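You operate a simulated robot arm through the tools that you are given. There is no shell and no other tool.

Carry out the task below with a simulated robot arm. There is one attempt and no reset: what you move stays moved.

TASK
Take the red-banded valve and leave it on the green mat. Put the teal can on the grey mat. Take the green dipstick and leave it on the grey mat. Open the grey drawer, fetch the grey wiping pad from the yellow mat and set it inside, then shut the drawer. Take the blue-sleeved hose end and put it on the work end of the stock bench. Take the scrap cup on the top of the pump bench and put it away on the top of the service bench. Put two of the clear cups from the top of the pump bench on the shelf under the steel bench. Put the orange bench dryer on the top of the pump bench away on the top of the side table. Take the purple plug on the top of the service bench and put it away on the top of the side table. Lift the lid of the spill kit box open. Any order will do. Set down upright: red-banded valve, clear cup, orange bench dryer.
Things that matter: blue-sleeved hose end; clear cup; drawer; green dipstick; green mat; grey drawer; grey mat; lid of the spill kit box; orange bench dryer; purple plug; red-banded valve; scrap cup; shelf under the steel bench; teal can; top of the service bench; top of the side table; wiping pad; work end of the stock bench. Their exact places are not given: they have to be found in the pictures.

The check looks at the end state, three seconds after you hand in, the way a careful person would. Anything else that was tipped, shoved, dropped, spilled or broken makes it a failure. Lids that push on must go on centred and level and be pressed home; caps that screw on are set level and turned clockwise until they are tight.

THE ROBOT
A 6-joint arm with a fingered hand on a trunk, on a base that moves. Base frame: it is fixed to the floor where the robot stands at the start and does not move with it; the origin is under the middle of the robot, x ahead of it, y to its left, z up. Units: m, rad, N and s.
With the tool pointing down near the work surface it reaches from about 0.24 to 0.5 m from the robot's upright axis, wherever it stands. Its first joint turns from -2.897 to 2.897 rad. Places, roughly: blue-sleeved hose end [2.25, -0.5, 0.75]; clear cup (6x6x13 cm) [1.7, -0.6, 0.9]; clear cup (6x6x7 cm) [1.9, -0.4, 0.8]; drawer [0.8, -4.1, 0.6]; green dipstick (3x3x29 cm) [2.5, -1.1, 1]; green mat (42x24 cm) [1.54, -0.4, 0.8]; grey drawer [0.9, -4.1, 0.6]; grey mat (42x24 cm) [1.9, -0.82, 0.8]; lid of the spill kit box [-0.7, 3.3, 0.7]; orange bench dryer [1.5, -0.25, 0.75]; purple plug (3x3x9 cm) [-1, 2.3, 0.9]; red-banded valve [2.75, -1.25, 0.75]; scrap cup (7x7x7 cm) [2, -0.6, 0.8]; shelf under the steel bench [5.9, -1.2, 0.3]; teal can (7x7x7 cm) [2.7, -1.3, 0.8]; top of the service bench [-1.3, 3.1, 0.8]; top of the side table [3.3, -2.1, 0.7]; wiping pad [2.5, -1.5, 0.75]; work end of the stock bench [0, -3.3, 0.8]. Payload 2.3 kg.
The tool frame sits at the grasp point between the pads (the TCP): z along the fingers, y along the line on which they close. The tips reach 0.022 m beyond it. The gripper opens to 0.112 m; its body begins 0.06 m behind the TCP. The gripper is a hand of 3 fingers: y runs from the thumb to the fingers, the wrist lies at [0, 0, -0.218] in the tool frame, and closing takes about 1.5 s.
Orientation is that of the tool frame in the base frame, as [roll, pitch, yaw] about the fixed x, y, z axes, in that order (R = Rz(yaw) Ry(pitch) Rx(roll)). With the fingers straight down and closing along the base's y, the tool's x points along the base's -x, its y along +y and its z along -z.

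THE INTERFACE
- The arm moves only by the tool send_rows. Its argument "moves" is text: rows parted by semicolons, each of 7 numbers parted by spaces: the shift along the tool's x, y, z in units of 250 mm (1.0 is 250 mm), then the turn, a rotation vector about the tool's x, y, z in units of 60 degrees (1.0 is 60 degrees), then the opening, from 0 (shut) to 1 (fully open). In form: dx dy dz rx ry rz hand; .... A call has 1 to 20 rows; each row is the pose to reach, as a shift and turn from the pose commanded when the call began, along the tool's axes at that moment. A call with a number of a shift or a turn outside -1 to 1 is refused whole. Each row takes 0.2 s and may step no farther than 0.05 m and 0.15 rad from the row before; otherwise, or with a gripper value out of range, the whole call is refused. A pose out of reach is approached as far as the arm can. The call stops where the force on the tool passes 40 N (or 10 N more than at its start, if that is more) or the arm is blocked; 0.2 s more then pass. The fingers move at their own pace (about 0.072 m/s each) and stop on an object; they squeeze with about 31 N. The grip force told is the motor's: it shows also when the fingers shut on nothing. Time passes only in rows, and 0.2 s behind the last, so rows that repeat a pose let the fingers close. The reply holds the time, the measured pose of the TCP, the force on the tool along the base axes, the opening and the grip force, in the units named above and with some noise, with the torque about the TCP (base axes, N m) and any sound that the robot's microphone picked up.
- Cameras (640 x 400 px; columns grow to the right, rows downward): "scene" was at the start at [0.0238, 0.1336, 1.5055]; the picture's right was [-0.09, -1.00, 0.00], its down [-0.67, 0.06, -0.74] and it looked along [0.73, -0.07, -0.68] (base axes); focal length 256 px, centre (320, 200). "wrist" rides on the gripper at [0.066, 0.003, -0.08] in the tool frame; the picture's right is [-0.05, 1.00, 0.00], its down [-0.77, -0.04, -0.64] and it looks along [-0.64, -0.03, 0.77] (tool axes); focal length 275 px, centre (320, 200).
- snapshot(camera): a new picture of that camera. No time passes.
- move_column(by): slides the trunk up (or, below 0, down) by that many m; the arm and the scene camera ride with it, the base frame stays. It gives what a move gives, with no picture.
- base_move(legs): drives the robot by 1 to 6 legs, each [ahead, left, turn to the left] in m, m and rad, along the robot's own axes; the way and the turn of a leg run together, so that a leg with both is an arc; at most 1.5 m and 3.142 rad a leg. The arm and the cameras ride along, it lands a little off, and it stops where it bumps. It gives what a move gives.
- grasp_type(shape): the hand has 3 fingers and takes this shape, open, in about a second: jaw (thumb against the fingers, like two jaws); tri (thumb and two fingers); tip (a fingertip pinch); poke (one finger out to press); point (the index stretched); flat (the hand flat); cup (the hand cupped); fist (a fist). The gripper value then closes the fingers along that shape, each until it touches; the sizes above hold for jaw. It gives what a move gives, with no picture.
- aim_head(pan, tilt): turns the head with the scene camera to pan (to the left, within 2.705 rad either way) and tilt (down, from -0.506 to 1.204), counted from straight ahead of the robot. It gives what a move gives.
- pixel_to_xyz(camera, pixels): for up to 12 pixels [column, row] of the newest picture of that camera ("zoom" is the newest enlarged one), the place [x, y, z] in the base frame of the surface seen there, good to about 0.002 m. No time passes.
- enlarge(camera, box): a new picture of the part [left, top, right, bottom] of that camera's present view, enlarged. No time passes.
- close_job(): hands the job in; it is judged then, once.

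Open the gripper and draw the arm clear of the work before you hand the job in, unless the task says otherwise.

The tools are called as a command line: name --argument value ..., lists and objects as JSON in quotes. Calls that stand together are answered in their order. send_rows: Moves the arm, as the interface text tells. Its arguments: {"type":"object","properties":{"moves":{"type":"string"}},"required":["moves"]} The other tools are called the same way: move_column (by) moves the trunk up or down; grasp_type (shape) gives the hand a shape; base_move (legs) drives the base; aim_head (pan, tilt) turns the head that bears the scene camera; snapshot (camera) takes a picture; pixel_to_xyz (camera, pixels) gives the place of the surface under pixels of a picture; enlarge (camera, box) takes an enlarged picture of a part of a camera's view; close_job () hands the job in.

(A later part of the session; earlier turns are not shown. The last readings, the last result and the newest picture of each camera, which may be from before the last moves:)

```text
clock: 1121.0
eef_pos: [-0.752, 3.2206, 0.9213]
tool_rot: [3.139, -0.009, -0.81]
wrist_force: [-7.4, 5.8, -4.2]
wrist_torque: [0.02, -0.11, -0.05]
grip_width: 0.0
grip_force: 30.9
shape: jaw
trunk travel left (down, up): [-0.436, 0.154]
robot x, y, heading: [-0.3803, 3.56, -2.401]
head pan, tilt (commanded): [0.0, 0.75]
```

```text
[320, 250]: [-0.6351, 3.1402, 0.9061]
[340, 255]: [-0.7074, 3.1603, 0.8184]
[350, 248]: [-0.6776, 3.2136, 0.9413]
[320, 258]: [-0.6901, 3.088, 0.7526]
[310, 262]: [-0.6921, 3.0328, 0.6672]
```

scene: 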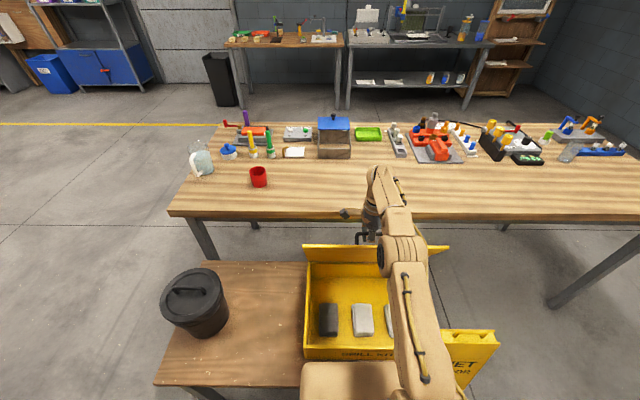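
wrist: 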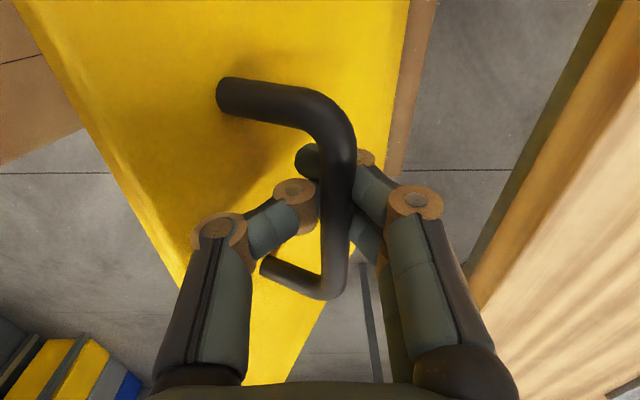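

The lid stands at about 64° with little load. I open the hand slightly.

send_rows --moves "0 0 0 0 0 0 0.2; 0 0 0 0 0 0 0.4; 0 0 0 0 0 0 0.5; 0 0 0 0 0 0 0.5; 0 0 0 0 0 0 0.5; 0 0 0 0 0 0 0.5; 0 0 0 0 0 0 0.5"

snapshot --camera "wrist"

snapshot --camera "scene"

pixel_to_xyz --camera "scene" --pixels '[[320, 250], [340, 255], [350, 248], [320, 258], [310, 262]]'

```text
clock: 1122.6
eef_pos: [-0.7521, 3.2207, 0.921]
tool_rot: [3.14, -0.005, -0.809]
wrist_force: [0.4, -0.4, 0.4]
wrist_torque: [0.01, -0.01, 0.02]
grip_width: 0.055
grip_force: 0.1
shape: jaw
trunk travel left (down, up): [-0.436, 0.154]
robot x, y, heading: [-0.3809, 3.5532, -2.401]
head pan, tilt (commanded): [0.0, 0.75]
```

```text
taken
```

wrist: 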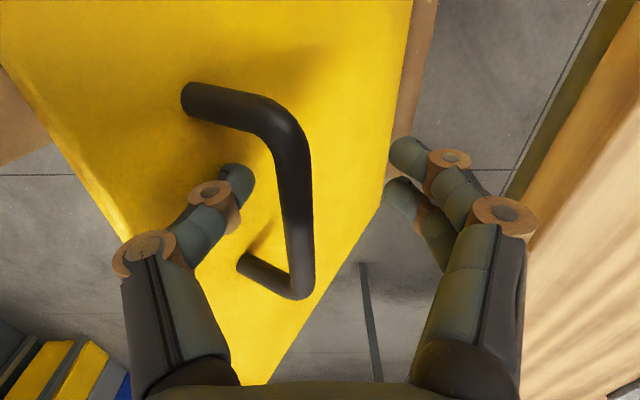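

```text
taken
```

scene: 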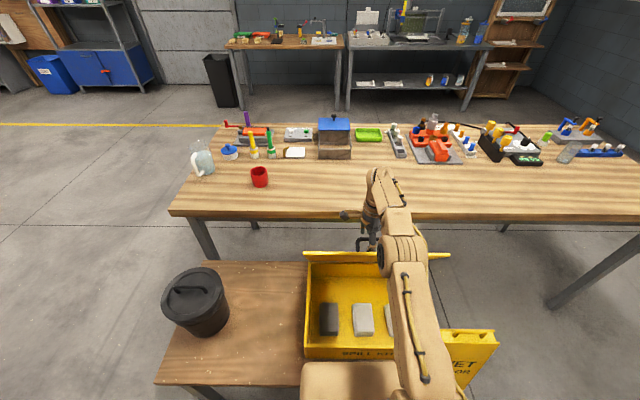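

```text
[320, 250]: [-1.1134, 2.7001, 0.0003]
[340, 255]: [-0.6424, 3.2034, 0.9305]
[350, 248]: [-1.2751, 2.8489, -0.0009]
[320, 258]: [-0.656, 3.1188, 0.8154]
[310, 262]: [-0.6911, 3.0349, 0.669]
```

The lid sank a few degrees. I wait a second to see if it keeps sinking.

send_rows --moves "0 0 0 0 0 0 0.5; 0 0 0 0 0 0 0.5; 0 0 0 0 0 0 0.5; 0 0 0 0 0 0 0.5; 0 0 0 0 0 0 0.5"

pixel_to_xyz --camera "wrist" --pixels '[[290, 180], [300, 220], [260, 120]]'

snapshot --camera "wrist"

snapshot --camera "scene"

pixel_to_xyz --camera "scene" --pixels '[[340, 255], [320, 258], [320, 254], [330, 256]]'

```text
clock: 1123.8
eef_pos: [-0.7504, 3.2209, 0.9227]
tool_rot: [3.14, -0.006, -0.81]
wrist_force: [0.7, 0.0, 0.3]
wrist_torque: [-0.02, 0.02, -0.03]
grip_width: 0.0552
grip_force: 0.2
shape: jaw
trunk travel left (down, up): [-0.436, 0.154]
robot x, y, heading: [-0.383, 3.5561, -2.398]
head pan, tilt (commanded): [0.0, 0.75]
```

```text
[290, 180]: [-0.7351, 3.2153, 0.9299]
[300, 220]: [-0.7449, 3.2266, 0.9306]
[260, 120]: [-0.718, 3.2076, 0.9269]
```

```text
taken
```

wrist: 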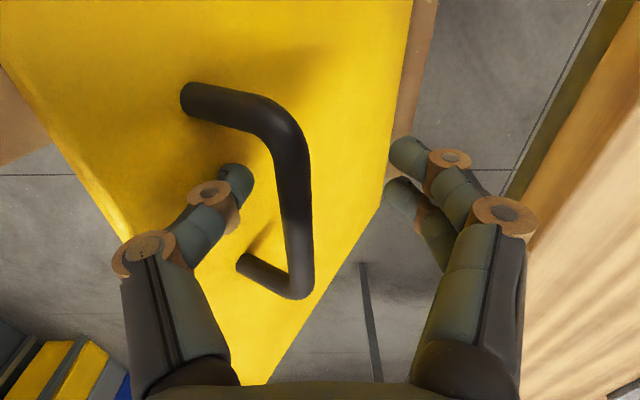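

```text
taken
```

scene: 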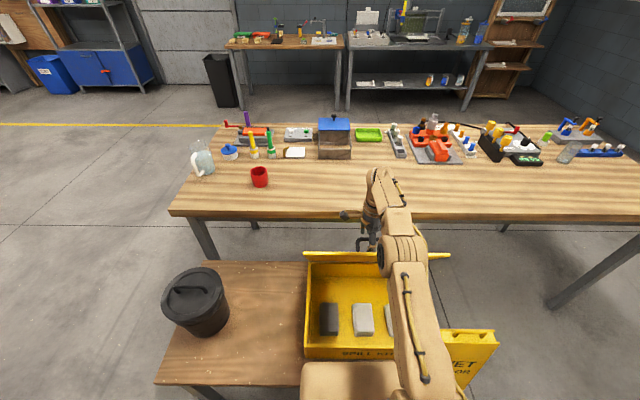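

```text
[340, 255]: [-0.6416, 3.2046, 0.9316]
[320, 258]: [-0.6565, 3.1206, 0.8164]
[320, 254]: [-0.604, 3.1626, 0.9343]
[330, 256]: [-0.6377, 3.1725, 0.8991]
```

Friction holds the lid at about 60°. I pull the hand up off the bar, then go behind the lid to push it fully open from the inside.

move_column --by 0.14

send_rows --moves "0 -0.19 0 0 0 0 0.3; 0 -0.38 0 0 0 0 0; 0 -0.57 0 0 0 0 0; 0 -0.76 0 0 0 0 0; 0 -0.76 0 0 0 0 0; 0 -0.76 0 0 0 0 0"

snapshot --camera "scene"

```text
clock: 1125.5
eef_pos: [-0.7515, 3.221, 1.0616]
tool_rot: [3.14, -0.005, -0.81]
wrist_force: [0.1, -0.9, -0.3]
wrist_torque: [0.0, -0.01, -0.02]
grip_width: 0.0554
grip_force: 0.1
shape: jaw
trunk travel left (down, up): [-0.576, 0.014]
robot x, y, heading: [-0.3855, 3.5545, -2.404]
head pan, tilt (commanded): [0.0, 0.75]
```

```text
clock: 1126.9
eef_pos: [-0.615, 3.3521, 1.0612]
tool_rot: [3.138, -0.004, -0.81]
wrist_force: [0.0, -0.4, -0.3]
wrist_torque: [0.0, 0.0, 0.0]
grip_width: 0.0
grip_force: 31.4
shape: jaw
trunk travel left (down, up): [-0.576, 0.014]
robot x, y, heading: [-0.3812, 3.5572, -2.403]
head pan, tilt (commanded): [0.0, 0.75]
```

```text
taken
```

scene: 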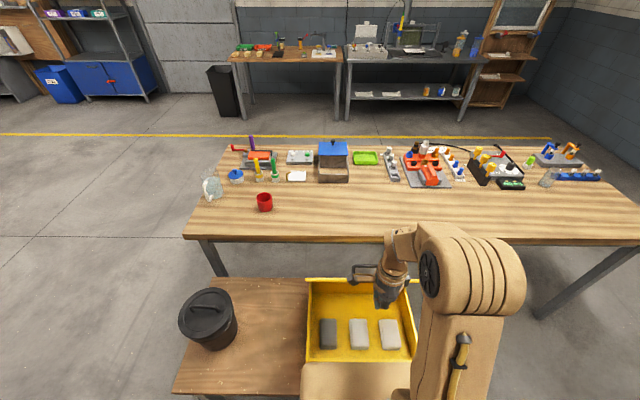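

I back the base 0.15 m, then tilt the closed hand forward while extending it.

base_move --legs '[[-0.15, 0, 0]]'

send_rows --moves "0 0.08 0 -0.114 0 0 0; 0 0.16 0 -0.228 0 0 0; 0 0.24 0 -0.342 0 0 0; 0 0.32 0 -0.456 0 0 0; 0 0.4 0 -0.57 0 0 0; 0 0.48 0 -0.684 0 0 0; 0 0.56 0 -0.8 0 0 0; 0 0.56 0 -0.8 0 0 0"

snapshot --camera "wrist"

```text
clock: 1128.3
eef_pos: [-0.5068, 3.4526, 1.0605]
tool_rot: [3.14, -0.006, -0.812]
wrist_force: [0.4, 0.8, 0.7]
wrist_torque: [-0.01, 0.0, 0.03]
grip_width: 0.0001
grip_force: 30.8
shape: jaw
trunk travel left (down, up): [-0.576, 0.014]
robot x, y, heading: [-0.2783, 3.6533, -2.405]
head pan, tilt (commanded): [0.0, 0.75]
```

```text
clock: 1130.1
eef_pos: [-0.6094, 3.3543, 1.0626]
tool_rot: [2.3, -0.005, -0.813]
wrist_force: [1.0, -0.6, -0.3]
wrist_torque: [-0.03, 0.01, 0.0]
grip_width: 0.0003
grip_force: 31.2
shape: jaw
out of reach, approached as far as the arm can: row 4
trunk travel left (down, up): [-0.576, 0.014]
robot x, y, heading: [-0.2776, 3.6562, -2.402]
head pan, tilt (commanded): [0.0, 0.75]
```

```text
taken
```

wrist: 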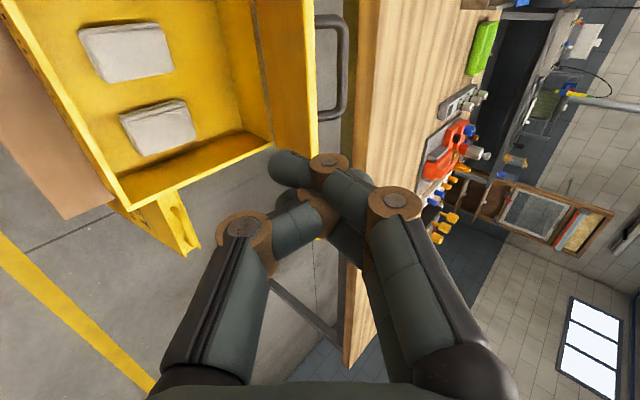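

I lower to z≈0.90 behind the lid and push forward with the base.

move_column --by -0.16

base_move --legs '[[0.14, 0, 0]]'

snapshot --camera "scene"

snapshot --camera "wrist"

```text
clock: 1131.9
eef_pos: [-0.6087, 3.3543, 0.9025]
tool_rot: [2.303, -0.005, -0.812]
wrist_force: [0.1, -0.4, 0.3]
wrist_torque: [0.0, -0.03, -0.02]
grip_width: 0.0
grip_force: 31.7
shape: jaw
trunk travel left (down, up): [-0.416, 0.174]
robot x, y, heading: [-0.2763, 3.6522, -2.402]
head pan, tilt (commanded): [0.0, 0.75]
```

```text
clock: 1133.2
eef_pos: [-0.7123, 3.261, 0.9004]
tool_rot: [2.302, -0.006, -0.815]
wrist_force: [-0.1, 0.1, -1.0]
wrist_torque: [-0.01, 0.01, -0.01]
grip_width: 0.0001
grip_force: 31.3
shape: jaw
trunk travel left (down, up): [-0.416, 0.174]
robot x, y, heading: [-0.3754, 3.5595, -2.407]
head pan, tilt (commanded): [0.0, 0.75]
```

```text
taken
```

scene: 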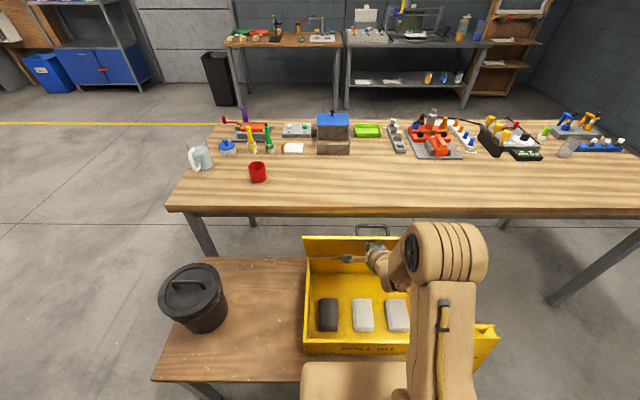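

```text
taken
```

wrist: 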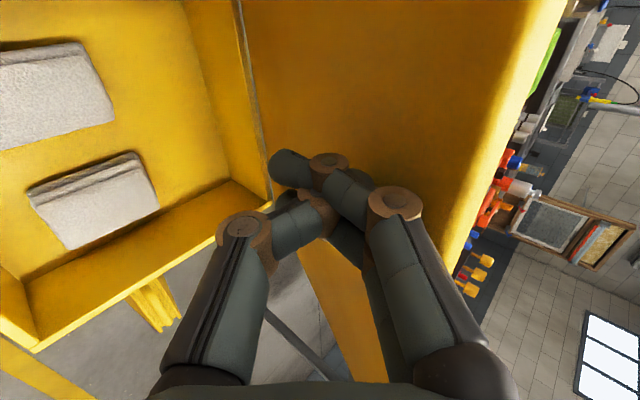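

The lid is moving. I keep pushing forward with the arm, stopping on force.

send_rows --moves "0 0.067 0.075 0 0 0 0; 0 0.133 0.149 0 0 0 0; 0 0.2 0.224 0 0 0 0; 0 0.267 0.298 0 0 0 0; 0 0.333 0.373 0 0 0 0; 0 0.4 0.447 0 0 0 0; 0 0.467 0.522 0 0 0 0; 0 0.5 0.56 0 0 0 0; 0 0.5 0.56 0 0 0 0"

snapshot --camera "scene"

```text
clock: 1134.6
eef_pos: [-0.805, 3.1745, 0.8966]
tool_rot: [2.318, -0.009, -0.818]
wrist_force: [22.6, 20.2, 3.3]
wrist_torque: [-0.14, 0.15, -0.08]
grip_width: 0.0
grip_force: 31.2
shape: jaw
trunk travel left (down, up): [-0.416, 0.174]
robot x, y, heading: [-0.3835, 3.5631, -2.405]
head pan, tilt (commanded): [0.0, 0.75]
stopped in row 6: the force on the tool passed its limit at 48 N (the readings are from after the stop); the commanded pose is now the measured one
```

```text
taken
```

scene: 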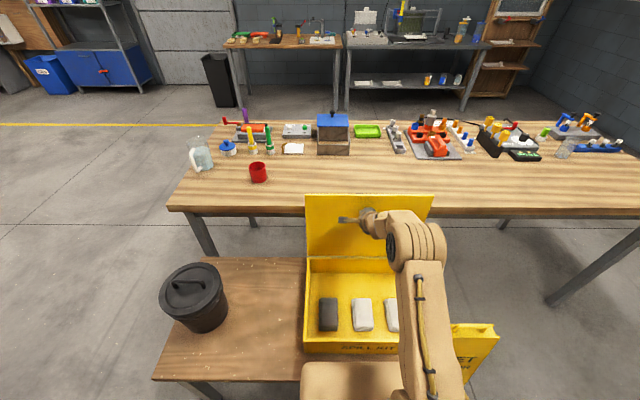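

The lid hit its stop, standing about vertical or just past. I withdraw and check that it stays open.

base_move --legs '[[-0.35, 0, 0]]'

snapshot --camera "scene"

enlarge --camera "scene" --box '[270, 150, 470, 300]'

```text
clock: 1136.8
eef_pos: [-0.5511, 3.4058, 0.8964]
tool_rot: [2.316, -0.009, -0.818]
wrist_force: [0.1, 0.4, -0.2]
wrist_torque: [0.01, 0.01, 0.05]
grip_width: 0.0002
grip_force: 30.9
shape: jaw
trunk travel left (down, up): [-0.416, 0.174]
robot x, y, heading: [-0.117, 3.793, -2.406]
head pan, tilt (commanded): [0.0, 0.75]
```

```text
taken
```

scene: 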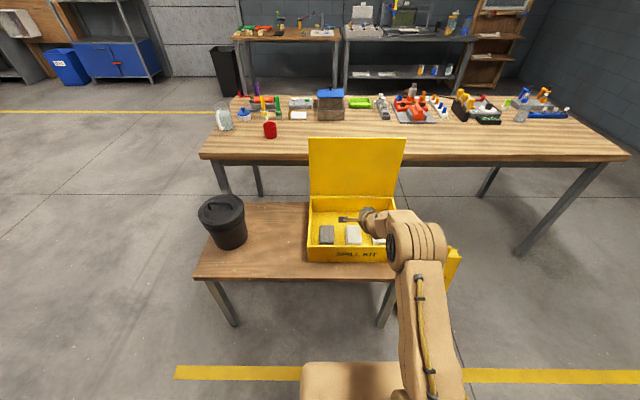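

```text
2.67 times, centred on (370, 225) of scene
```

zoom: 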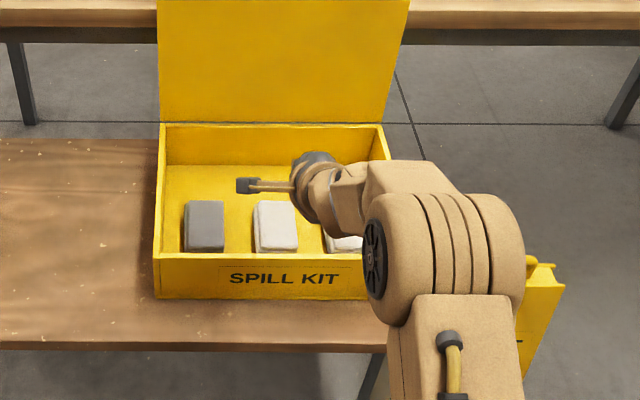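

The lid stays fully open. Last item: the purple plug. I fold the hand back to vertical, unroll it and raise it before driving around.

send_rows --moves "0 -0.05 -0.05 0.1 0 0 0; 0 -0.1 -0.1 0.2 0 0 0; 0 -0.15 -0.15 0.3 0 0 0; 0 -0.2 -0.2 0.4 0 0 0; 0 -0.25 -0.25 0.5 0 0 0; 0 -0.3 -0.3 0.6 0 0 0; 0 -0.35 -0.35 0.7 0 0 0; 0 -0.38 -0.38 0.79 0 0 0; 0 -0.38 -0.38 0.79 0 0 0"

send_rows --moves "0 0 0 0 0 -0.13 0.3; 0 0 0 0 0 -0.26 0.8; 0 0 0 0 0 -0.39 0.8; 0 0 0 0 0 -0.52 0.8; 0 0 0 0 0 -0.65 0.8; 0 0 0 0 0 -0.78 0.8; 0 0 0 0 0 -0.9 0.8; 0 0 0 0 0 -1 0.8; 0 0 0 0 0 -1 0.8"

send_rows --moves "0 0 0 0 0 -0.13 0.8; 0 0 0 0 0 -0.26 0.8; 0 0 0 0 0 -0.39 0.8; 0 0 0 0 0 -0.5 0.8; 0 0 0 0 0 -0.5 0.8"

move_column --by 0.17

```text
clock: 1138.8
eef_pos: [-0.4516, 3.4968, 0.8899]
tool_rot: [-3.138, -0.009, -0.818]
wrist_force: [-0.3, -0.2, -0.3]
wrist_torque: [0.04, 0.03, 0.02]
grip_width: 0.0002
grip_force: 31.5
shape: jaw
out of reach, approached as far as the arm can: row 1
trunk travel left (down, up): [-0.416, 0.174]
robot x, y, heading: [-0.1205, 3.7963, -2.409]
head pan, tilt (commanded): [0.0, 0.75]
```

```text
clock: 1140.8
eef_pos: [-0.4527, 3.4958, 0.8891]
tool_rot: [3.135, -0.005, 0.229]
wrist_force: [-0.2, -0.6, 0.1]
wrist_torque: [0.02, -0.01, 0.02]
grip_width: 0.0895
grip_force: 0.0
shape: jaw
trunk travel left (down, up): [-0.416, 0.174]
robot x, y, heading: [-0.117, 3.7918, -2.403]
head pan, tilt (commanded): [0.0, 0.75]
```

```text
clock: 1142.0
eef_pos: [-0.4524, 3.4964, 0.8896]
tool_rot: [3.134, -0.002, 0.754]
wrist_force: [-0.5, 0.2, -0.4]
wrist_torque: [0.0, 0.0, 0.0]
grip_width: 0.0896
grip_force: 0.0
shape: jaw
trunk travel left (down, up): [-0.416, 0.174]
robot x, y, heading: [-0.1176, 3.7951, -2.406]
head pan, tilt (commanded): [0.0, 0.75]
```

```text
clock: 1144.0
eef_pos: [-0.4533, 3.4956, 1.0612]
tool_rot: [3.132, -0.001, 0.754]
wrist_force: [0.8, -0.2, -0.3]
wrist_torque: [-0.02, 0.0, 0.02]
grip_width: 0.0894
grip_force: 0.1
shape: jaw
trunk travel left (down, up): [-0.586, 0.004]
robot x, y, heading: [-0.1199, 3.7961, -2.401]
head pan, tilt (commanded): [0.0, 0.75]
```

Now I drive around the bench's near end to its left side.

base_move --legs '[[0, 1.35, 0], [1.05, 0, 0], [1.02, 0, 0]]'

base_move --legs '[[0, 0, 3.14]]'

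aim_head --pan 0.6 --tilt 0.6

snapshot --camera "scene"

```text
clock: 1160.6
eef_pos: [-0.9807, 1.0528, 1.0615]
tool_rot: [3.132, -0.002, 0.788]
wrist_force: [-0.7, -0.4, -0.2]
wrist_torque: [-0.03, 0.02, 0.0]
grip_width: 0.0892
grip_force: 0.0
shape: jaw
trunk travel left (down, up): [-0.586, 0.004]
robot x, y, heading: [-0.6593, 1.3643, -2.374]
head pan, tilt (commanded): [0.0, 0.75]
```

```text
clock: 1168.3
eef_pos: [-0.3321, 1.6711, 1.0616]
tool_rot: [3.132, -0.002, -2.359]
wrist_force: [-0.2, -0.1, -0.9]
wrist_torque: [0.0, -0.01, -0.02]
grip_width: 0.0894
grip_force: 0.0
shape: jaw
trunk travel left (down, up): [-0.586, 0.004]
robot x, y, heading: [-0.6591, 1.3631, 0.764]
head pan, tilt (commanded): [0.0, 0.75]
```

```text
clock: 1169.3
eef_pos: [-0.3333, 1.6722, 1.0602]
tool_rot: [3.134, -0.002, -2.359]
wrist_force: [0.0, 0.8, 0.0]
wrist_torque: [0.02, -0.02, 0.0]
grip_width: 0.0893
grip_force: 0.0
shape: jaw
trunk travel left (down, up): [-0.586, 0.004]
robot x, y, heading: [-0.6571, 1.3652, 0.763]
head pan, tilt (commanded): [0.6, 0.6]
```

```text
taken
```

scene: 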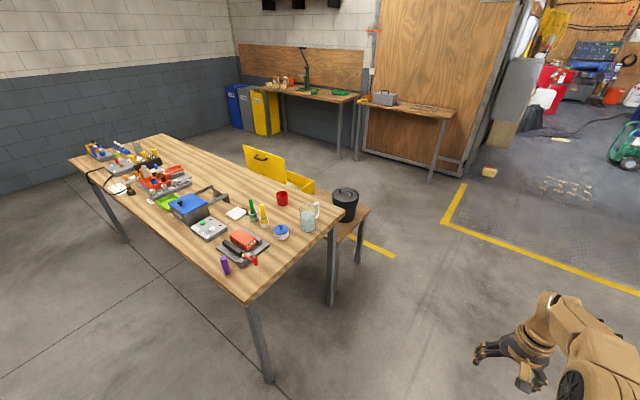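

The plug is at (225,265) near the bench's corner. I square up and slide left beside it.

base_move --legs '[[-0.03, 0, -0.03], [0, 0.89, 0]]'

snapshot --camera "wrist"

aim_head --pan 0.0 --tilt 0.85

snapshot --camera "scene"

```text
clock: 1174.4
eef_pos: [-0.94, 2.2973, 1.0603]
tool_rot: [3.134, -0.003, -2.391]
wrist_force: [-0.1, 0.4, 0.0]
wrist_torque: [0.01, 0.0, -0.02]
grip_width: 0.0891
grip_force: 0.1
shape: jaw
trunk travel left (down, up): [-0.586, 0.004]
robot x, y, heading: [-1.2718, 1.999, 0.733]
head pan, tilt (commanded): [0.6, 0.6]
```

```text
taken
```

wrist: 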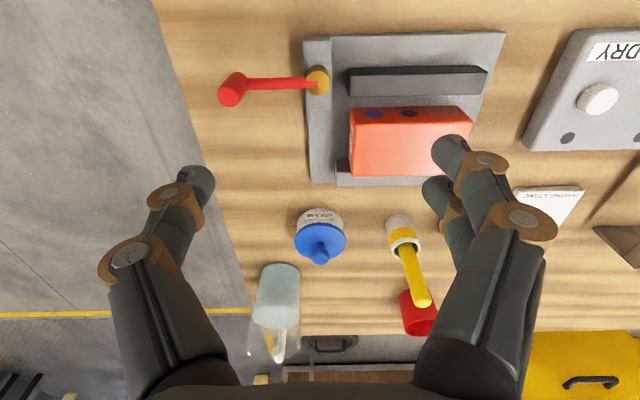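

```text
clock: 1175.4
eef_pos: [-0.9393, 2.2978, 1.0614]
tool_rot: [3.135, -0.001, -2.39]
wrist_force: [-0.1, -0.4, 0.1]
wrist_torque: [-0.02, 0.01, 0.01]
grip_width: 0.0894
grip_force: 0.1
shape: jaw
trunk travel left (down, up): [-0.586, 0.004]
robot x, y, heading: [-1.2711, 1.997, 0.733]
head pan, tilt (commanded): [0.0, 0.85]
```

```text
taken
```

scene: 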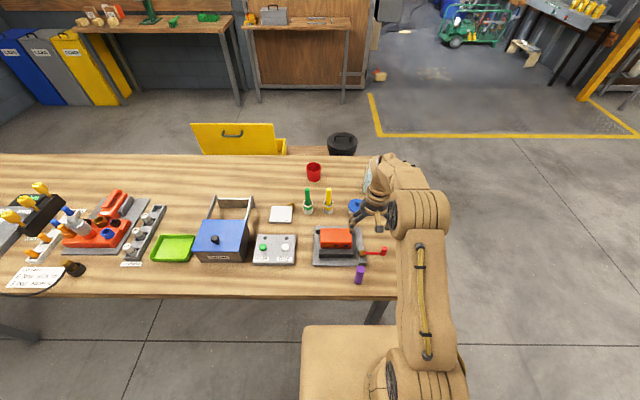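

The plug is at (360,275) in the scene. I zoom for its exact position and neighbours.

enlarge --camera "scene" --box '[310, 215, 400, 300]'

pixel_to_xyz --camera "scene" --pixels '[[360, 268], [359, 275], [359, 281], [356, 275], [363, 275], [345, 262], [360, 258], [375, 252], [352, 250], [360, 245]]'

```text
4.71 times, centred on (355, 258) of scene
```

zoom: 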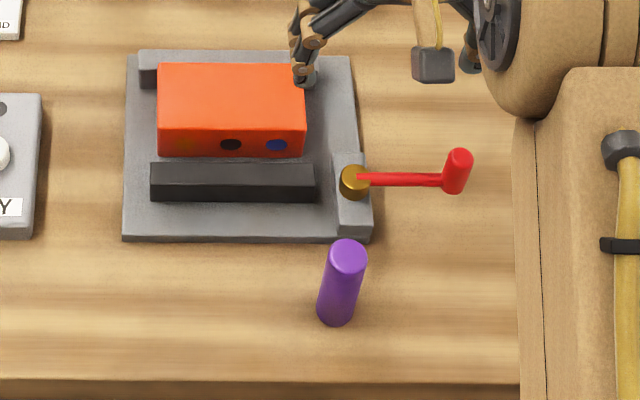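

```text
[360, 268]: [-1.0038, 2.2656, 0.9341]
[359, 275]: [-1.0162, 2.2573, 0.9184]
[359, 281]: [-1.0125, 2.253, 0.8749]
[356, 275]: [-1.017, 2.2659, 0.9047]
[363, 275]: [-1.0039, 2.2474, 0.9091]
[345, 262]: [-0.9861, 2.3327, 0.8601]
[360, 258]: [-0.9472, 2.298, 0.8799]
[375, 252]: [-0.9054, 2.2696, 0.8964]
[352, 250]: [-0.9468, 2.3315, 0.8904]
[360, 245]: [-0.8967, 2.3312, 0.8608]
```

The plug's axis is (-1.006,2.264), top 0.935. I move above it, then descend with the hand partly open.

send_rows --moves "0.1 0.028 0 0 0 0 0.7; 0.2 0.055 0 0 0 0 0.6; 0.304 0.083 0 0 0 0 0.6; 0.304 0.083 0.1 0 0 0 0.6; 0.304 0.083 0.2 0 0 0 0.6; 0.304 0.083 0.3 0 0 0 0.6; 0.304 0.083 0.3 0 0 0 0.6"

snapshot --camera "wrist"

pixel_to_xyz --camera "wrist" --pixels '[[320, 130], [320, 150], [320, 110]]'

```text
clock: 1177.0
eef_pos: [-1.0106, 2.2613, 0.9841]
tool_rot: [3.131, -0.001, -2.388]
wrist_force: [0.2, 0.4, 0.7]
wrist_torque: [0.01, 0.03, 0.03]
grip_width: 0.0677
grip_force: 0.1
shape: jaw
trunk travel left (down, up): [-0.586, 0.004]
robot x, y, heading: [-1.2714, 1.9964, 0.738]
head pan, tilt (commanded): [0.0, 0.85]
```

```text
taken
```

wrist: 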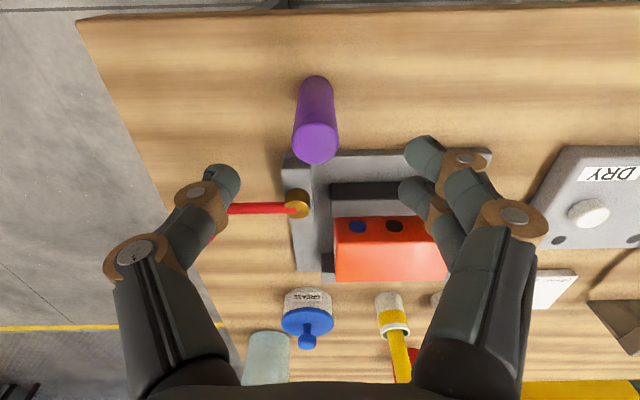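

```text
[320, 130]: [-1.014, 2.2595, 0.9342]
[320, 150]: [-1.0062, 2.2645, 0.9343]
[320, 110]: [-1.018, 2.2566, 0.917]
```

The plug is centred between the fingers. I descend to z≈0.90 and close.

send_rows --moves "0 0 0.08 0 0 0 0.6; 0 0 0.16 0 0 0 0.6; 0 0 0.24 0 0 0 0.6; 0 0 0.3 0 0 0 0.6; 0 0 0.336 0 0 0 0.6; 0 0 0.336 0 0 0 0.6"

send_rows --moves "0 0 0 0 0 0 0.45; 0 0 0 0 0 0 0.3; 0 0 0 0 0 0 0.15; 0 0 0 0 0 0 0; 0 0 0 0 0 0 0; 0 0 0 0 0 0 0; 0 0 0 0 0 0 0"

snapshot --camera "wrist"

```text
clock: 1178.4
eef_pos: [-1.011, 2.2608, 0.9033]
tool_rot: [3.131, -0.001, -2.389]
wrist_force: [0.7, -0.3, 0.9]
wrist_torque: [0.01, 0.0, -0.01]
grip_width: 0.0679
grip_force: 0.0
shape: jaw
trunk travel left (down, up): [-0.586, 0.004]
robot x, y, heading: [-1.2732, 1.9967, 0.736]
head pan, tilt (commanded): [0.0, 0.85]
```

```text
clock: 1180.0
eef_pos: [-1.0121, 2.2608, 0.9023]
tool_rot: [3.134, 0.0, -2.39]
wrist_force: [0.5, 0.3, -0.7]
wrist_torque: [0.01, -0.01, 0.02]
grip_width: 0.0142
grip_force: 31.6
shape: jaw
trunk travel left (down, up): [-0.586, 0.004]
robot x, y, heading: [-1.2726, 1.9962, 0.734]
head pan, tilt (commanded): [0.0, 0.85]
```

```text
taken
```

wrist: 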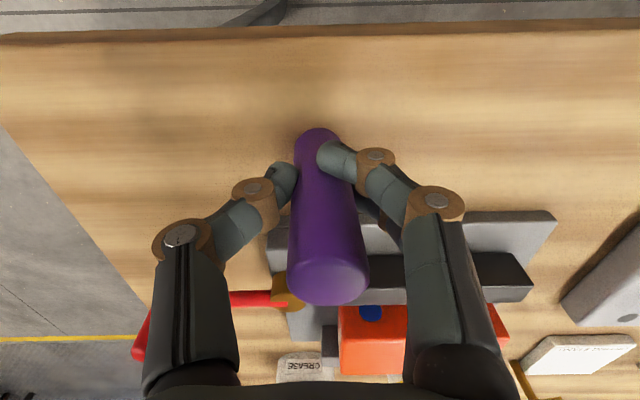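

Gripped. I lift and check that it's held.

send_rows --moves "0 0 -0.1 0 0 0 0; 0 0 -0.2 0 0 0 0; 0 0 -0.3 0 0 0 0; 0 0 -0.4 0 0 0 0; 0 0 -0.5 0 0 0 0; 0 0 -0.5 0 0 0 0"

snapshot --camera "wrist"

pixel_to_xyz --camera "wrist" --pixels '[[330, 290], [325, 250], [320, 200], [318, 150], [317, 135]]'

```text
clock: 1181.4
eef_pos: [-1.0092, 2.261, 1.0294]
tool_rot: [3.134, -0.004, -2.387]
wrist_force: [0.7, 1.0, -0.4]
wrist_torque: [0.02, 0.06, 0.0]
grip_width: 0.0122
grip_force: 31.4
shape: jaw
trunk travel left (down, up): [-0.586, 0.004]
robot x, y, heading: [-1.2714, 2.0014, 0.736]
head pan, tilt (commanded): [0.0, 0.85]
```

```text
taken
```

wrist: 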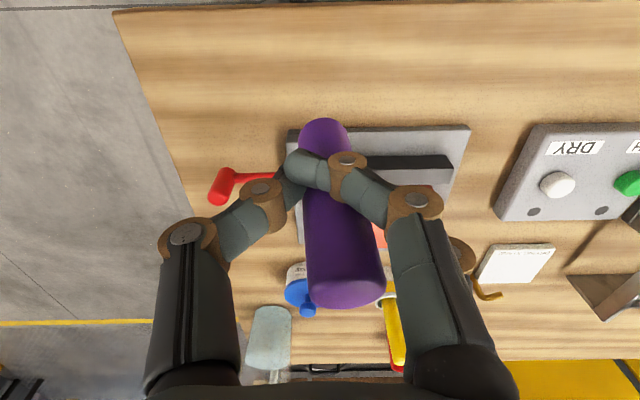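

```text
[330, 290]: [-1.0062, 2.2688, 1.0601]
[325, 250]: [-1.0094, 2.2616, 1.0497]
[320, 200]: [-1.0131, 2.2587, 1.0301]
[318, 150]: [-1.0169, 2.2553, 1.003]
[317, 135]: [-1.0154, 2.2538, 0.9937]
```

The plug has tilted ~15° in the grip. I check whether it is stable before carrying it.

send_rows --moves "0 0 0 0 0 0 0; 0 0 0 0 0 0 0; 0 0 0 0 0 0 0; 0 0 0 0 0 0 0; 0 0 0 0 0 0 0; 0 0 0 0 0 0 0; 0 0 0 0 0 0 0; 0 0 0 0 0 0 0; 0 0 0 0 0 0 0; 0 0 0 0 0 0 0"

snapshot --camera "wrist"

pixel_to_xyz --camera "wrist" --pixels '[[330, 290], [325, 250], [320, 200], [318, 135]]'

```text
clock: 1183.6
eef_pos: [-1.0102, 2.261, 1.0273]
tool_rot: [3.132, -0.003, -2.39]
wrist_force: [-0.1, -0.5, 0.5]
wrist_torque: [-0.01, -0.01, 0.01]
grip_width: 0.0119
grip_force: 30.7
shape: jaw
trunk travel left (down, up): [-0.586, 0.004]
robot x, y, heading: [-1.2748, 2.0003, 0.735]
head pan, tilt (commanded): [0.0, 0.85]
```

```text
taken
```

wrist: 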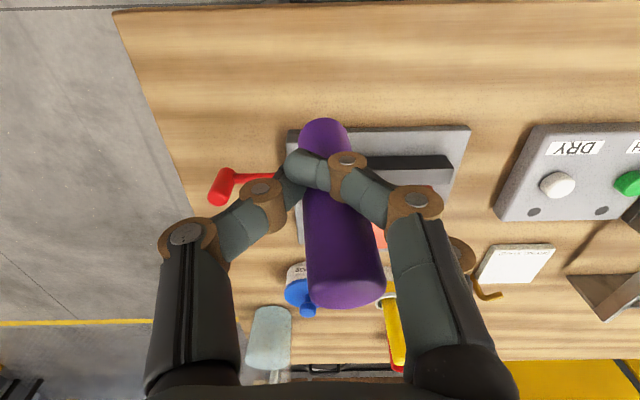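

```text
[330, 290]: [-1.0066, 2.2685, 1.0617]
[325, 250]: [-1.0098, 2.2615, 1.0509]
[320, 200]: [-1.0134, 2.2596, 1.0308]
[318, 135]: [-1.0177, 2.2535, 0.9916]
```

It is stable in the grip. Facing the same way as at the side table, I back off and drive along to it.

base_move --legs '[[-0.5, 0, 0], [0, -1.3, 0], [0, -1.3, 0]]'

snapshot --camera "wrist"

aim_head --pan -0.8 --tilt 0.5

snapshot --camera "scene"

```text
clock: 1199.0
eef_pos: [0.4157, 0.0184, 1.0282]
tool_rot: [3.134, -0.002, -2.363]
wrist_force: [-0.1, 0.0, 0.7]
wrist_torque: [0.02, 0.0, -0.01]
grip_width: 0.0121
grip_force: 31.2
shape: jaw
trunk travel left (down, up): [-0.586, 0.004]
robot x, y, heading: [0.1596, -0.25, 0.757]
head pan, tilt (commanded): [0.0, 0.85]
```

```text
taken
```

wrist: 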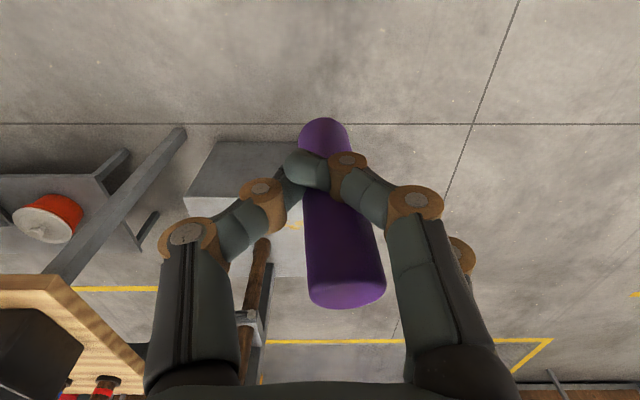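

```text
clock: 1200.1
eef_pos: [0.4165, 0.0184, 1.0287]
tool_rot: [3.133, -0.001, -2.362]
wrist_force: [0.0, -1.0, 0.1]
wrist_torque: [0.01, 0.0, 0.01]
grip_width: 0.0121
grip_force: 30.7
shape: jaw
trunk travel left (down, up): [-0.586, 0.004]
robot x, y, heading: [0.1624, -0.2491, 0.759]
head pan, tilt (commanded): [-0.799, 0.499]
```

```text
taken
```

scene: 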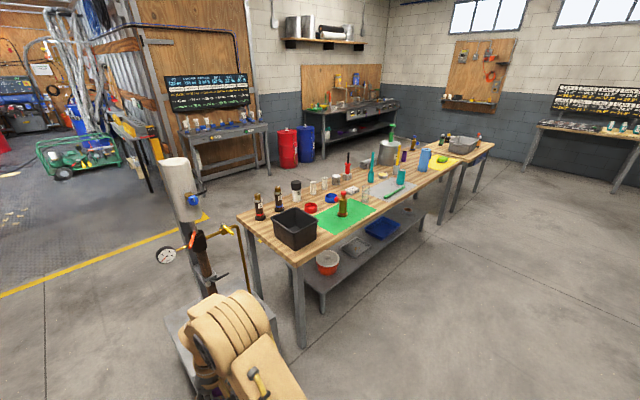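

The plug is unchanged in the grip. I continue along to the side table.

base_move --legs '[[0, 0, -0.025], [0, -1.25, 0], [0, -1.2, 0], [0, -1.18, 0]]'

aim_head --pan 0.0 --tilt 0.75

snapshot --camera "scene"

snapshot --camera "wrist"

```text
clock: 1218.0
eef_pos: [2.8426, -2.666, 1.0284]
tool_rot: [3.132, -0.002, -2.385]
wrist_force: [0.4, -0.7, -1.4]
wrist_torque: [0.06, 0.03, 0.01]
grip_width: 0.0122
grip_force: 31.0
shape: jaw
trunk travel left (down, up): [-0.586, 0.004]
robot x, y, heading: [2.5801, -2.9292, 0.742]
head pan, tilt (commanded): [-0.799, 0.499]
```

```text
clock: 1219.1
eef_pos: [2.8413, -2.6678, 1.0277]
tool_rot: [3.132, -0.001, -2.385]
wrist_force: [-0.5, -0.3, 0.0]
wrist_torque: [0.0, 0.0, -0.03]
grip_width: 0.0121
grip_force: 31.1
shape: jaw
trunk travel left (down, up): [-0.586, 0.004]
robot x, y, heading: [2.5826, -2.9302, 0.739]
head pan, tilt (commanded): [0.0, 0.75]
```

```text
taken
```

scene: 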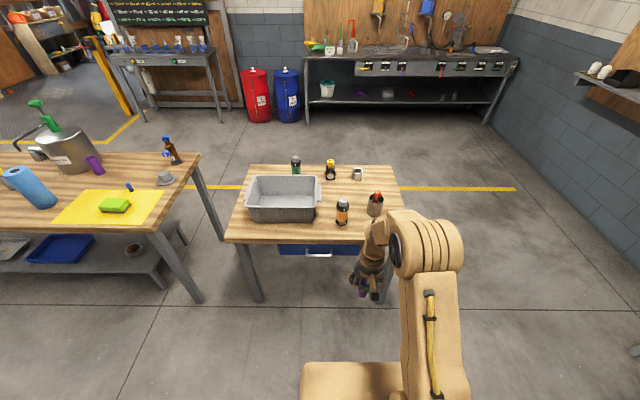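

```text
taken
```

wrist: 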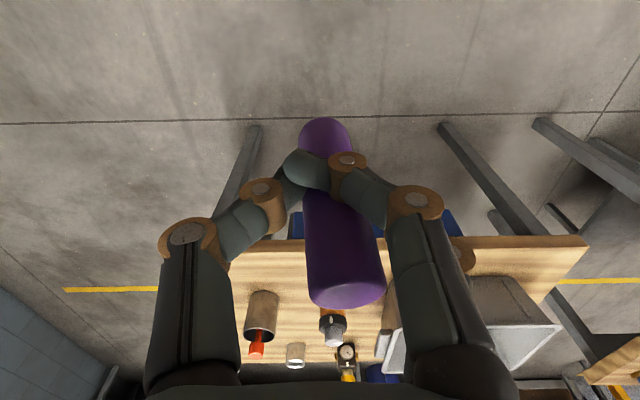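

I move in over the table; the plug's base (~0.975) clears the dryer and the can.

base_move --legs '[[0.57, -0.04, -0.007]]'

send_rows --moves "-0.1 0 0 0 -0.06 0 0; -0.2 0 0 0 -0.12 0 0; -0.3 0 0 0 -0.18 0 0; -0.38 0 0 0 -0.25 0 0; -0.38 0 0 0 -0.25 0 0"

snapshot --camera "wrist"

snapshot --camera "scene"

```text
clock: 1222.4
eef_pos: [3.2985, -2.3208, 1.0278]
tool_rot: [3.132, -0.002, -2.403]
wrist_force: [0.6, 0.2, 0.0]
wrist_torque: [-0.03, -0.04, -0.01]
grip_width: 0.0119
grip_force: 30.8
shape: jaw
trunk travel left (down, up): [-0.586, 0.004]
robot x, y, heading: [3.0344, -2.5812, 0.721]
head pan, tilt (commanded): [0.0, 0.75]
```

```text
clock: 1223.6
eef_pos: [3.3683, -2.2566, 1.0267]
tool_rot: [3.133, 0.26, -2.407]
wrist_force: [0.1, 0.2, -0.6]
wrist_torque: [0.01, 0.02, 0.04]
grip_width: 0.0121
grip_force: 31.3
shape: jaw
trunk travel left (down, up): [-0.586, 0.004]
robot x, y, heading: [3.0321, -2.576, 0.72]
head pan, tilt (commanded): [0.0, 0.75]
```

```text
taken
```

wrist: 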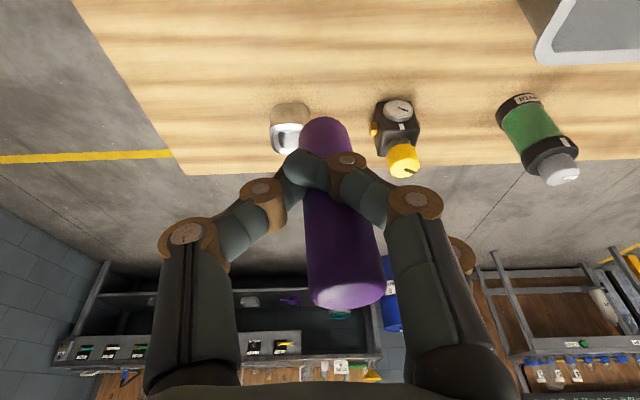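

```text
taken
```

scene: 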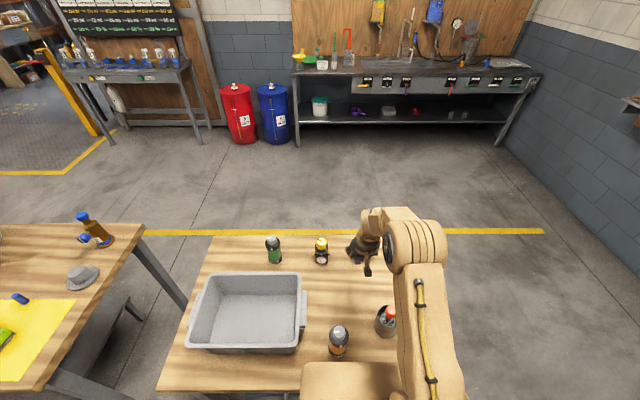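

Over the free patch at u≈3.93, n≈0.99. I check the plug's axis now and the spot below.

pixel_to_xyz --camera "wrist" --pixels '[[340, 285], [332, 240], [328, 210], [322, 145], [322, 130], [345, 300]]'

pixel_to_xyz --camera "scene" --pixels '[[360, 290], [345, 275], [370, 280], [388, 320], [340, 340], [350, 255], [320, 258]]'

```text
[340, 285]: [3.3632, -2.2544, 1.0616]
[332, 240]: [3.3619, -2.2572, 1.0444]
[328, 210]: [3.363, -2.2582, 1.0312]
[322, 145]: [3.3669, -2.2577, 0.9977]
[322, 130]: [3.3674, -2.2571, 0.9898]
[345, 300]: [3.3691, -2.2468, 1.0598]
```

```text
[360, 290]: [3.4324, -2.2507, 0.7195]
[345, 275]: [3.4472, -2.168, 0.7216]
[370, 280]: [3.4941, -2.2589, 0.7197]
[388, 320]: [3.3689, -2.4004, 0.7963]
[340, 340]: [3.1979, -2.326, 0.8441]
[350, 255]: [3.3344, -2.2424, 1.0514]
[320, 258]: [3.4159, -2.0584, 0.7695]
```

The plug now hangs within 4° of upright, base ≈0.978. I lower with the trunk to just above the table.

move_column --by -0.243

snapshot --camera "wrist"

snapshot --camera "scene"

```text
clock: 1226.1
eef_pos: [3.3692, -2.2568, 0.7838]
tool_rot: [3.134, 0.259, -2.405]
wrist_force: [-0.5, 0.3, -0.9]
wrist_torque: [0.04, 0.0, 0.01]
grip_width: 0.0122
grip_force: 30.6
shape: jaw
trunk travel left (down, up): [-0.343, 0.247]
robot x, y, heading: [3.0333, -2.5771, 0.716]
head pan, tilt (commanded): [0.0, 0.75]
```

```text
taken
```

wrist: 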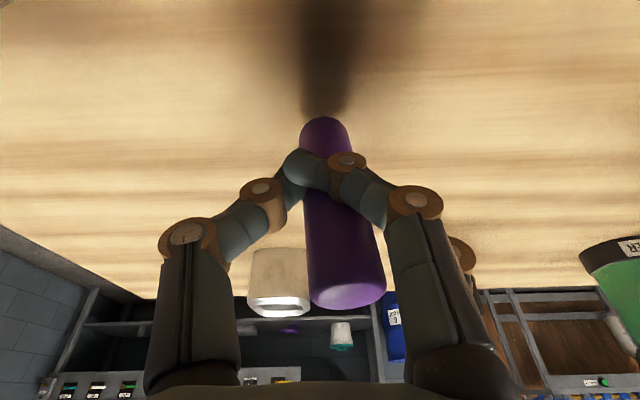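

```text
taken
```

scene: 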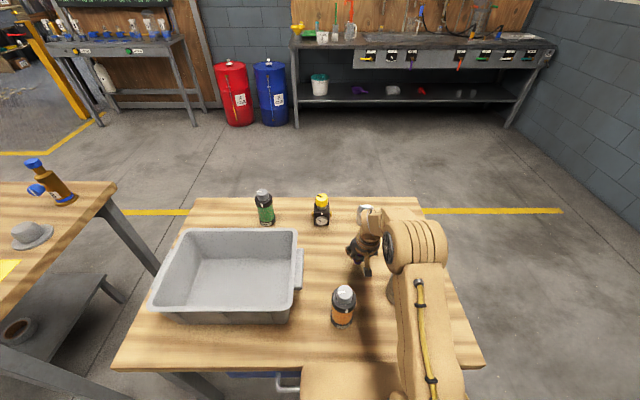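

send_rows --moves "0.004 0 0.015 0 0 0 0; 0.008 0 0.03 0 0 0 0; 0.012 0 0.044 0 0 0 0; 0.012 0 0.044 0 0 0 0"

send_rows --moves "0.002 0 0.006 0 0 0 0; 0.003 0 0.012 0 0 0 0; 0.003 0 0.012 0 0 0 0"

```text
clock: 1227.1
eef_pos: [3.3696, -2.257, 0.7722]
tool_rot: [3.134, 0.261, -2.406]
wrist_force: [-0.1, -0.8, -1.2]
wrist_torque: [-0.04, -0.01, 0.01]
grip_width: 0.0119
grip_force: 30.7
shape: jaw
trunk travel left (down, up): [-0.343, 0.247]
robot x, y, heading: [3.0316, -2.578, 0.719]
head pan, tilt (commanded): [0.0, 0.75]
```

```text
clock: 1227.9
eef_pos: [3.3703, -2.2566, 0.77]
tool_rot: [3.133, 0.261, -2.406]
wrist_force: [1.1, 1.1, 7.8]
wrist_torque: [0.07, 0.01, -0.02]
grip_width: 0.0121
grip_force: 31.0
shape: jaw
trunk travel left (down, up): [-0.343, 0.247]
robot x, y, heading: [3.0289, -2.5764, 0.72]
head pan, tilt (commanded): [0.0, 0.75]
```

Contact (7.8 N). I press a hair more to seat it flat, then open slowly.

send_rows --moves "0 0 0.002 0 0 0 0; 0 0 0 0 0 0 0.13; 0 0 0 0 0 0 0.16; 0 0 0 0 0 0 0.2; 0 0 0 0 0 0 0.25; 0 0 0 0 0 0 0.3; 0 0 0 0 0 0 0.4; 0 0 0 0 0 0 0.5; 0 0 0 0 0 0 0.6; 0 0 0 0 0 0 0.6; 0 0 0 0 0 0 0.6"

snapshot --camera "wrist"

```text
clock: 1230.3
eef_pos: [3.3688, -2.2558, 0.7696]
tool_rot: [3.132, 0.261, -2.405]
wrist_force: [0.3, -0.5, 0.1]
wrist_torque: [0.02, -0.01, 0.04]
grip_width: 0.0668
grip_force: 0.1
shape: jaw
trunk travel left (down, up): [-0.343, 0.247]
robot x, y, heading: [3.0343, -2.5782, 0.718]
head pan, tilt (commanded): [0.0, 0.75]
```

```text
taken
```

wrist: 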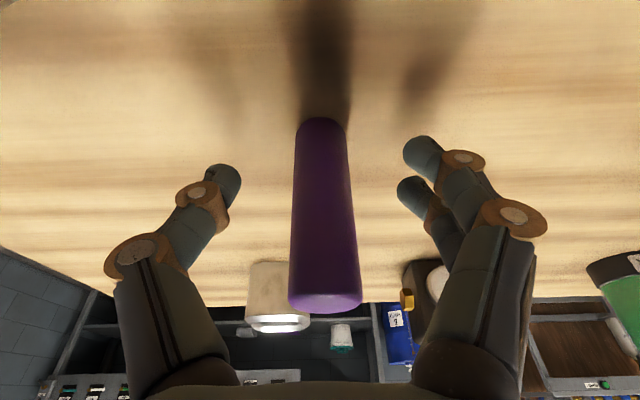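

The plug stands upright on the side table. I raise straight up with the trunk and back away.

move_column --by 0.24

snapshot --camera "wrist"

base_move --legs '[[-0.6, 0, 0]]'

aim_head --pan -0.1 --tilt 0.7

snapshot --camera "scene"

enlarge --camera "scene" --box '[230, 120, 430, 270]'

```text
clock: 1232.8
eef_pos: [3.3688, -2.258, 1.0099]
tool_rot: [3.134, 0.261, -2.406]
wrist_force: [-0.8, 0.4, 0.0]
wrist_torque: [-0.01, 0.0, -0.02]
grip_width: 0.0668
grip_force: 0.0
shape: jaw
trunk travel left (down, up): [-0.583, 0.007]
robot x, y, heading: [3.0329, -2.577, 0.721]
head pan, tilt (commanded): [0.0, 0.75]
```

```text
taken
```

wrist: 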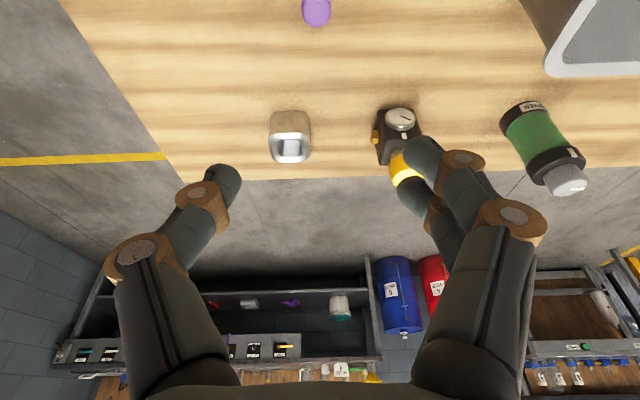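

```text
clock: 1236.2
eef_pos: [2.9128, -2.656, 1.0086]
tool_rot: [3.133, 0.258, -2.406]
wrist_force: [-0.1, 0.8, -0.6]
wrist_torque: [-0.02, -0.01, -0.02]
grip_width: 0.0668
grip_force: 0.0
shape: jaw
trunk travel left (down, up): [-0.583, 0.007]
robot x, y, heading: [2.5765, -2.9817, 0.721]
head pan, tilt (commanded): [0.0, 0.75]
```

```text
clock: 1236.9
eef_pos: [2.9139, -2.6551, 1.0096]
tool_rot: [3.131, 0.26, -2.407]
wrist_force: [0.1, -0.1, -0.2]
wrist_torque: [0.04, 0.01, 0.02]
grip_width: 0.0667
grip_force: 0.1
shape: jaw
trunk travel left (down, up): [-0.583, 0.007]
robot x, y, heading: [2.5759, -2.9803, 0.721]
head pan, tilt (commanded): [-0.099, 0.7]
```

```text
taken
```

scene: 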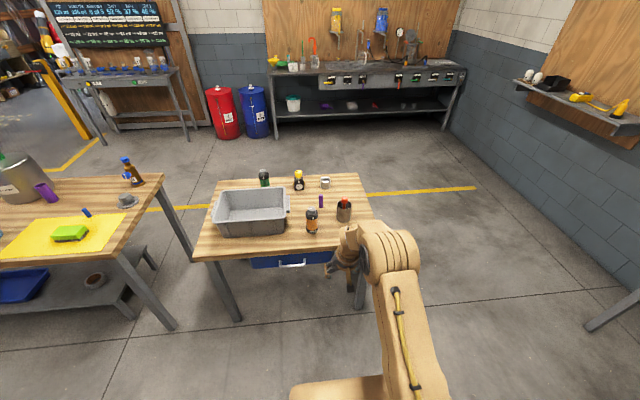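

```text
2.67 times, centred on (330, 195) of scene
```

zoom: 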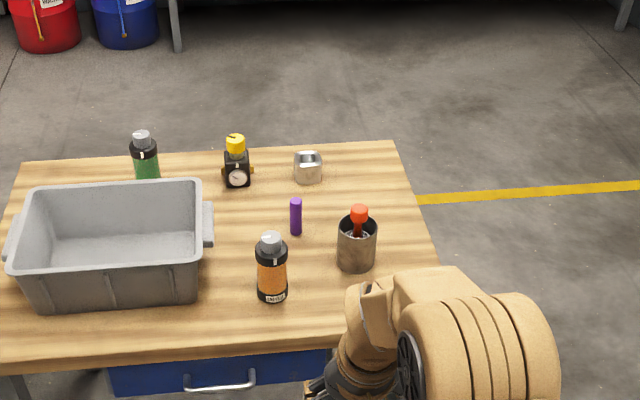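

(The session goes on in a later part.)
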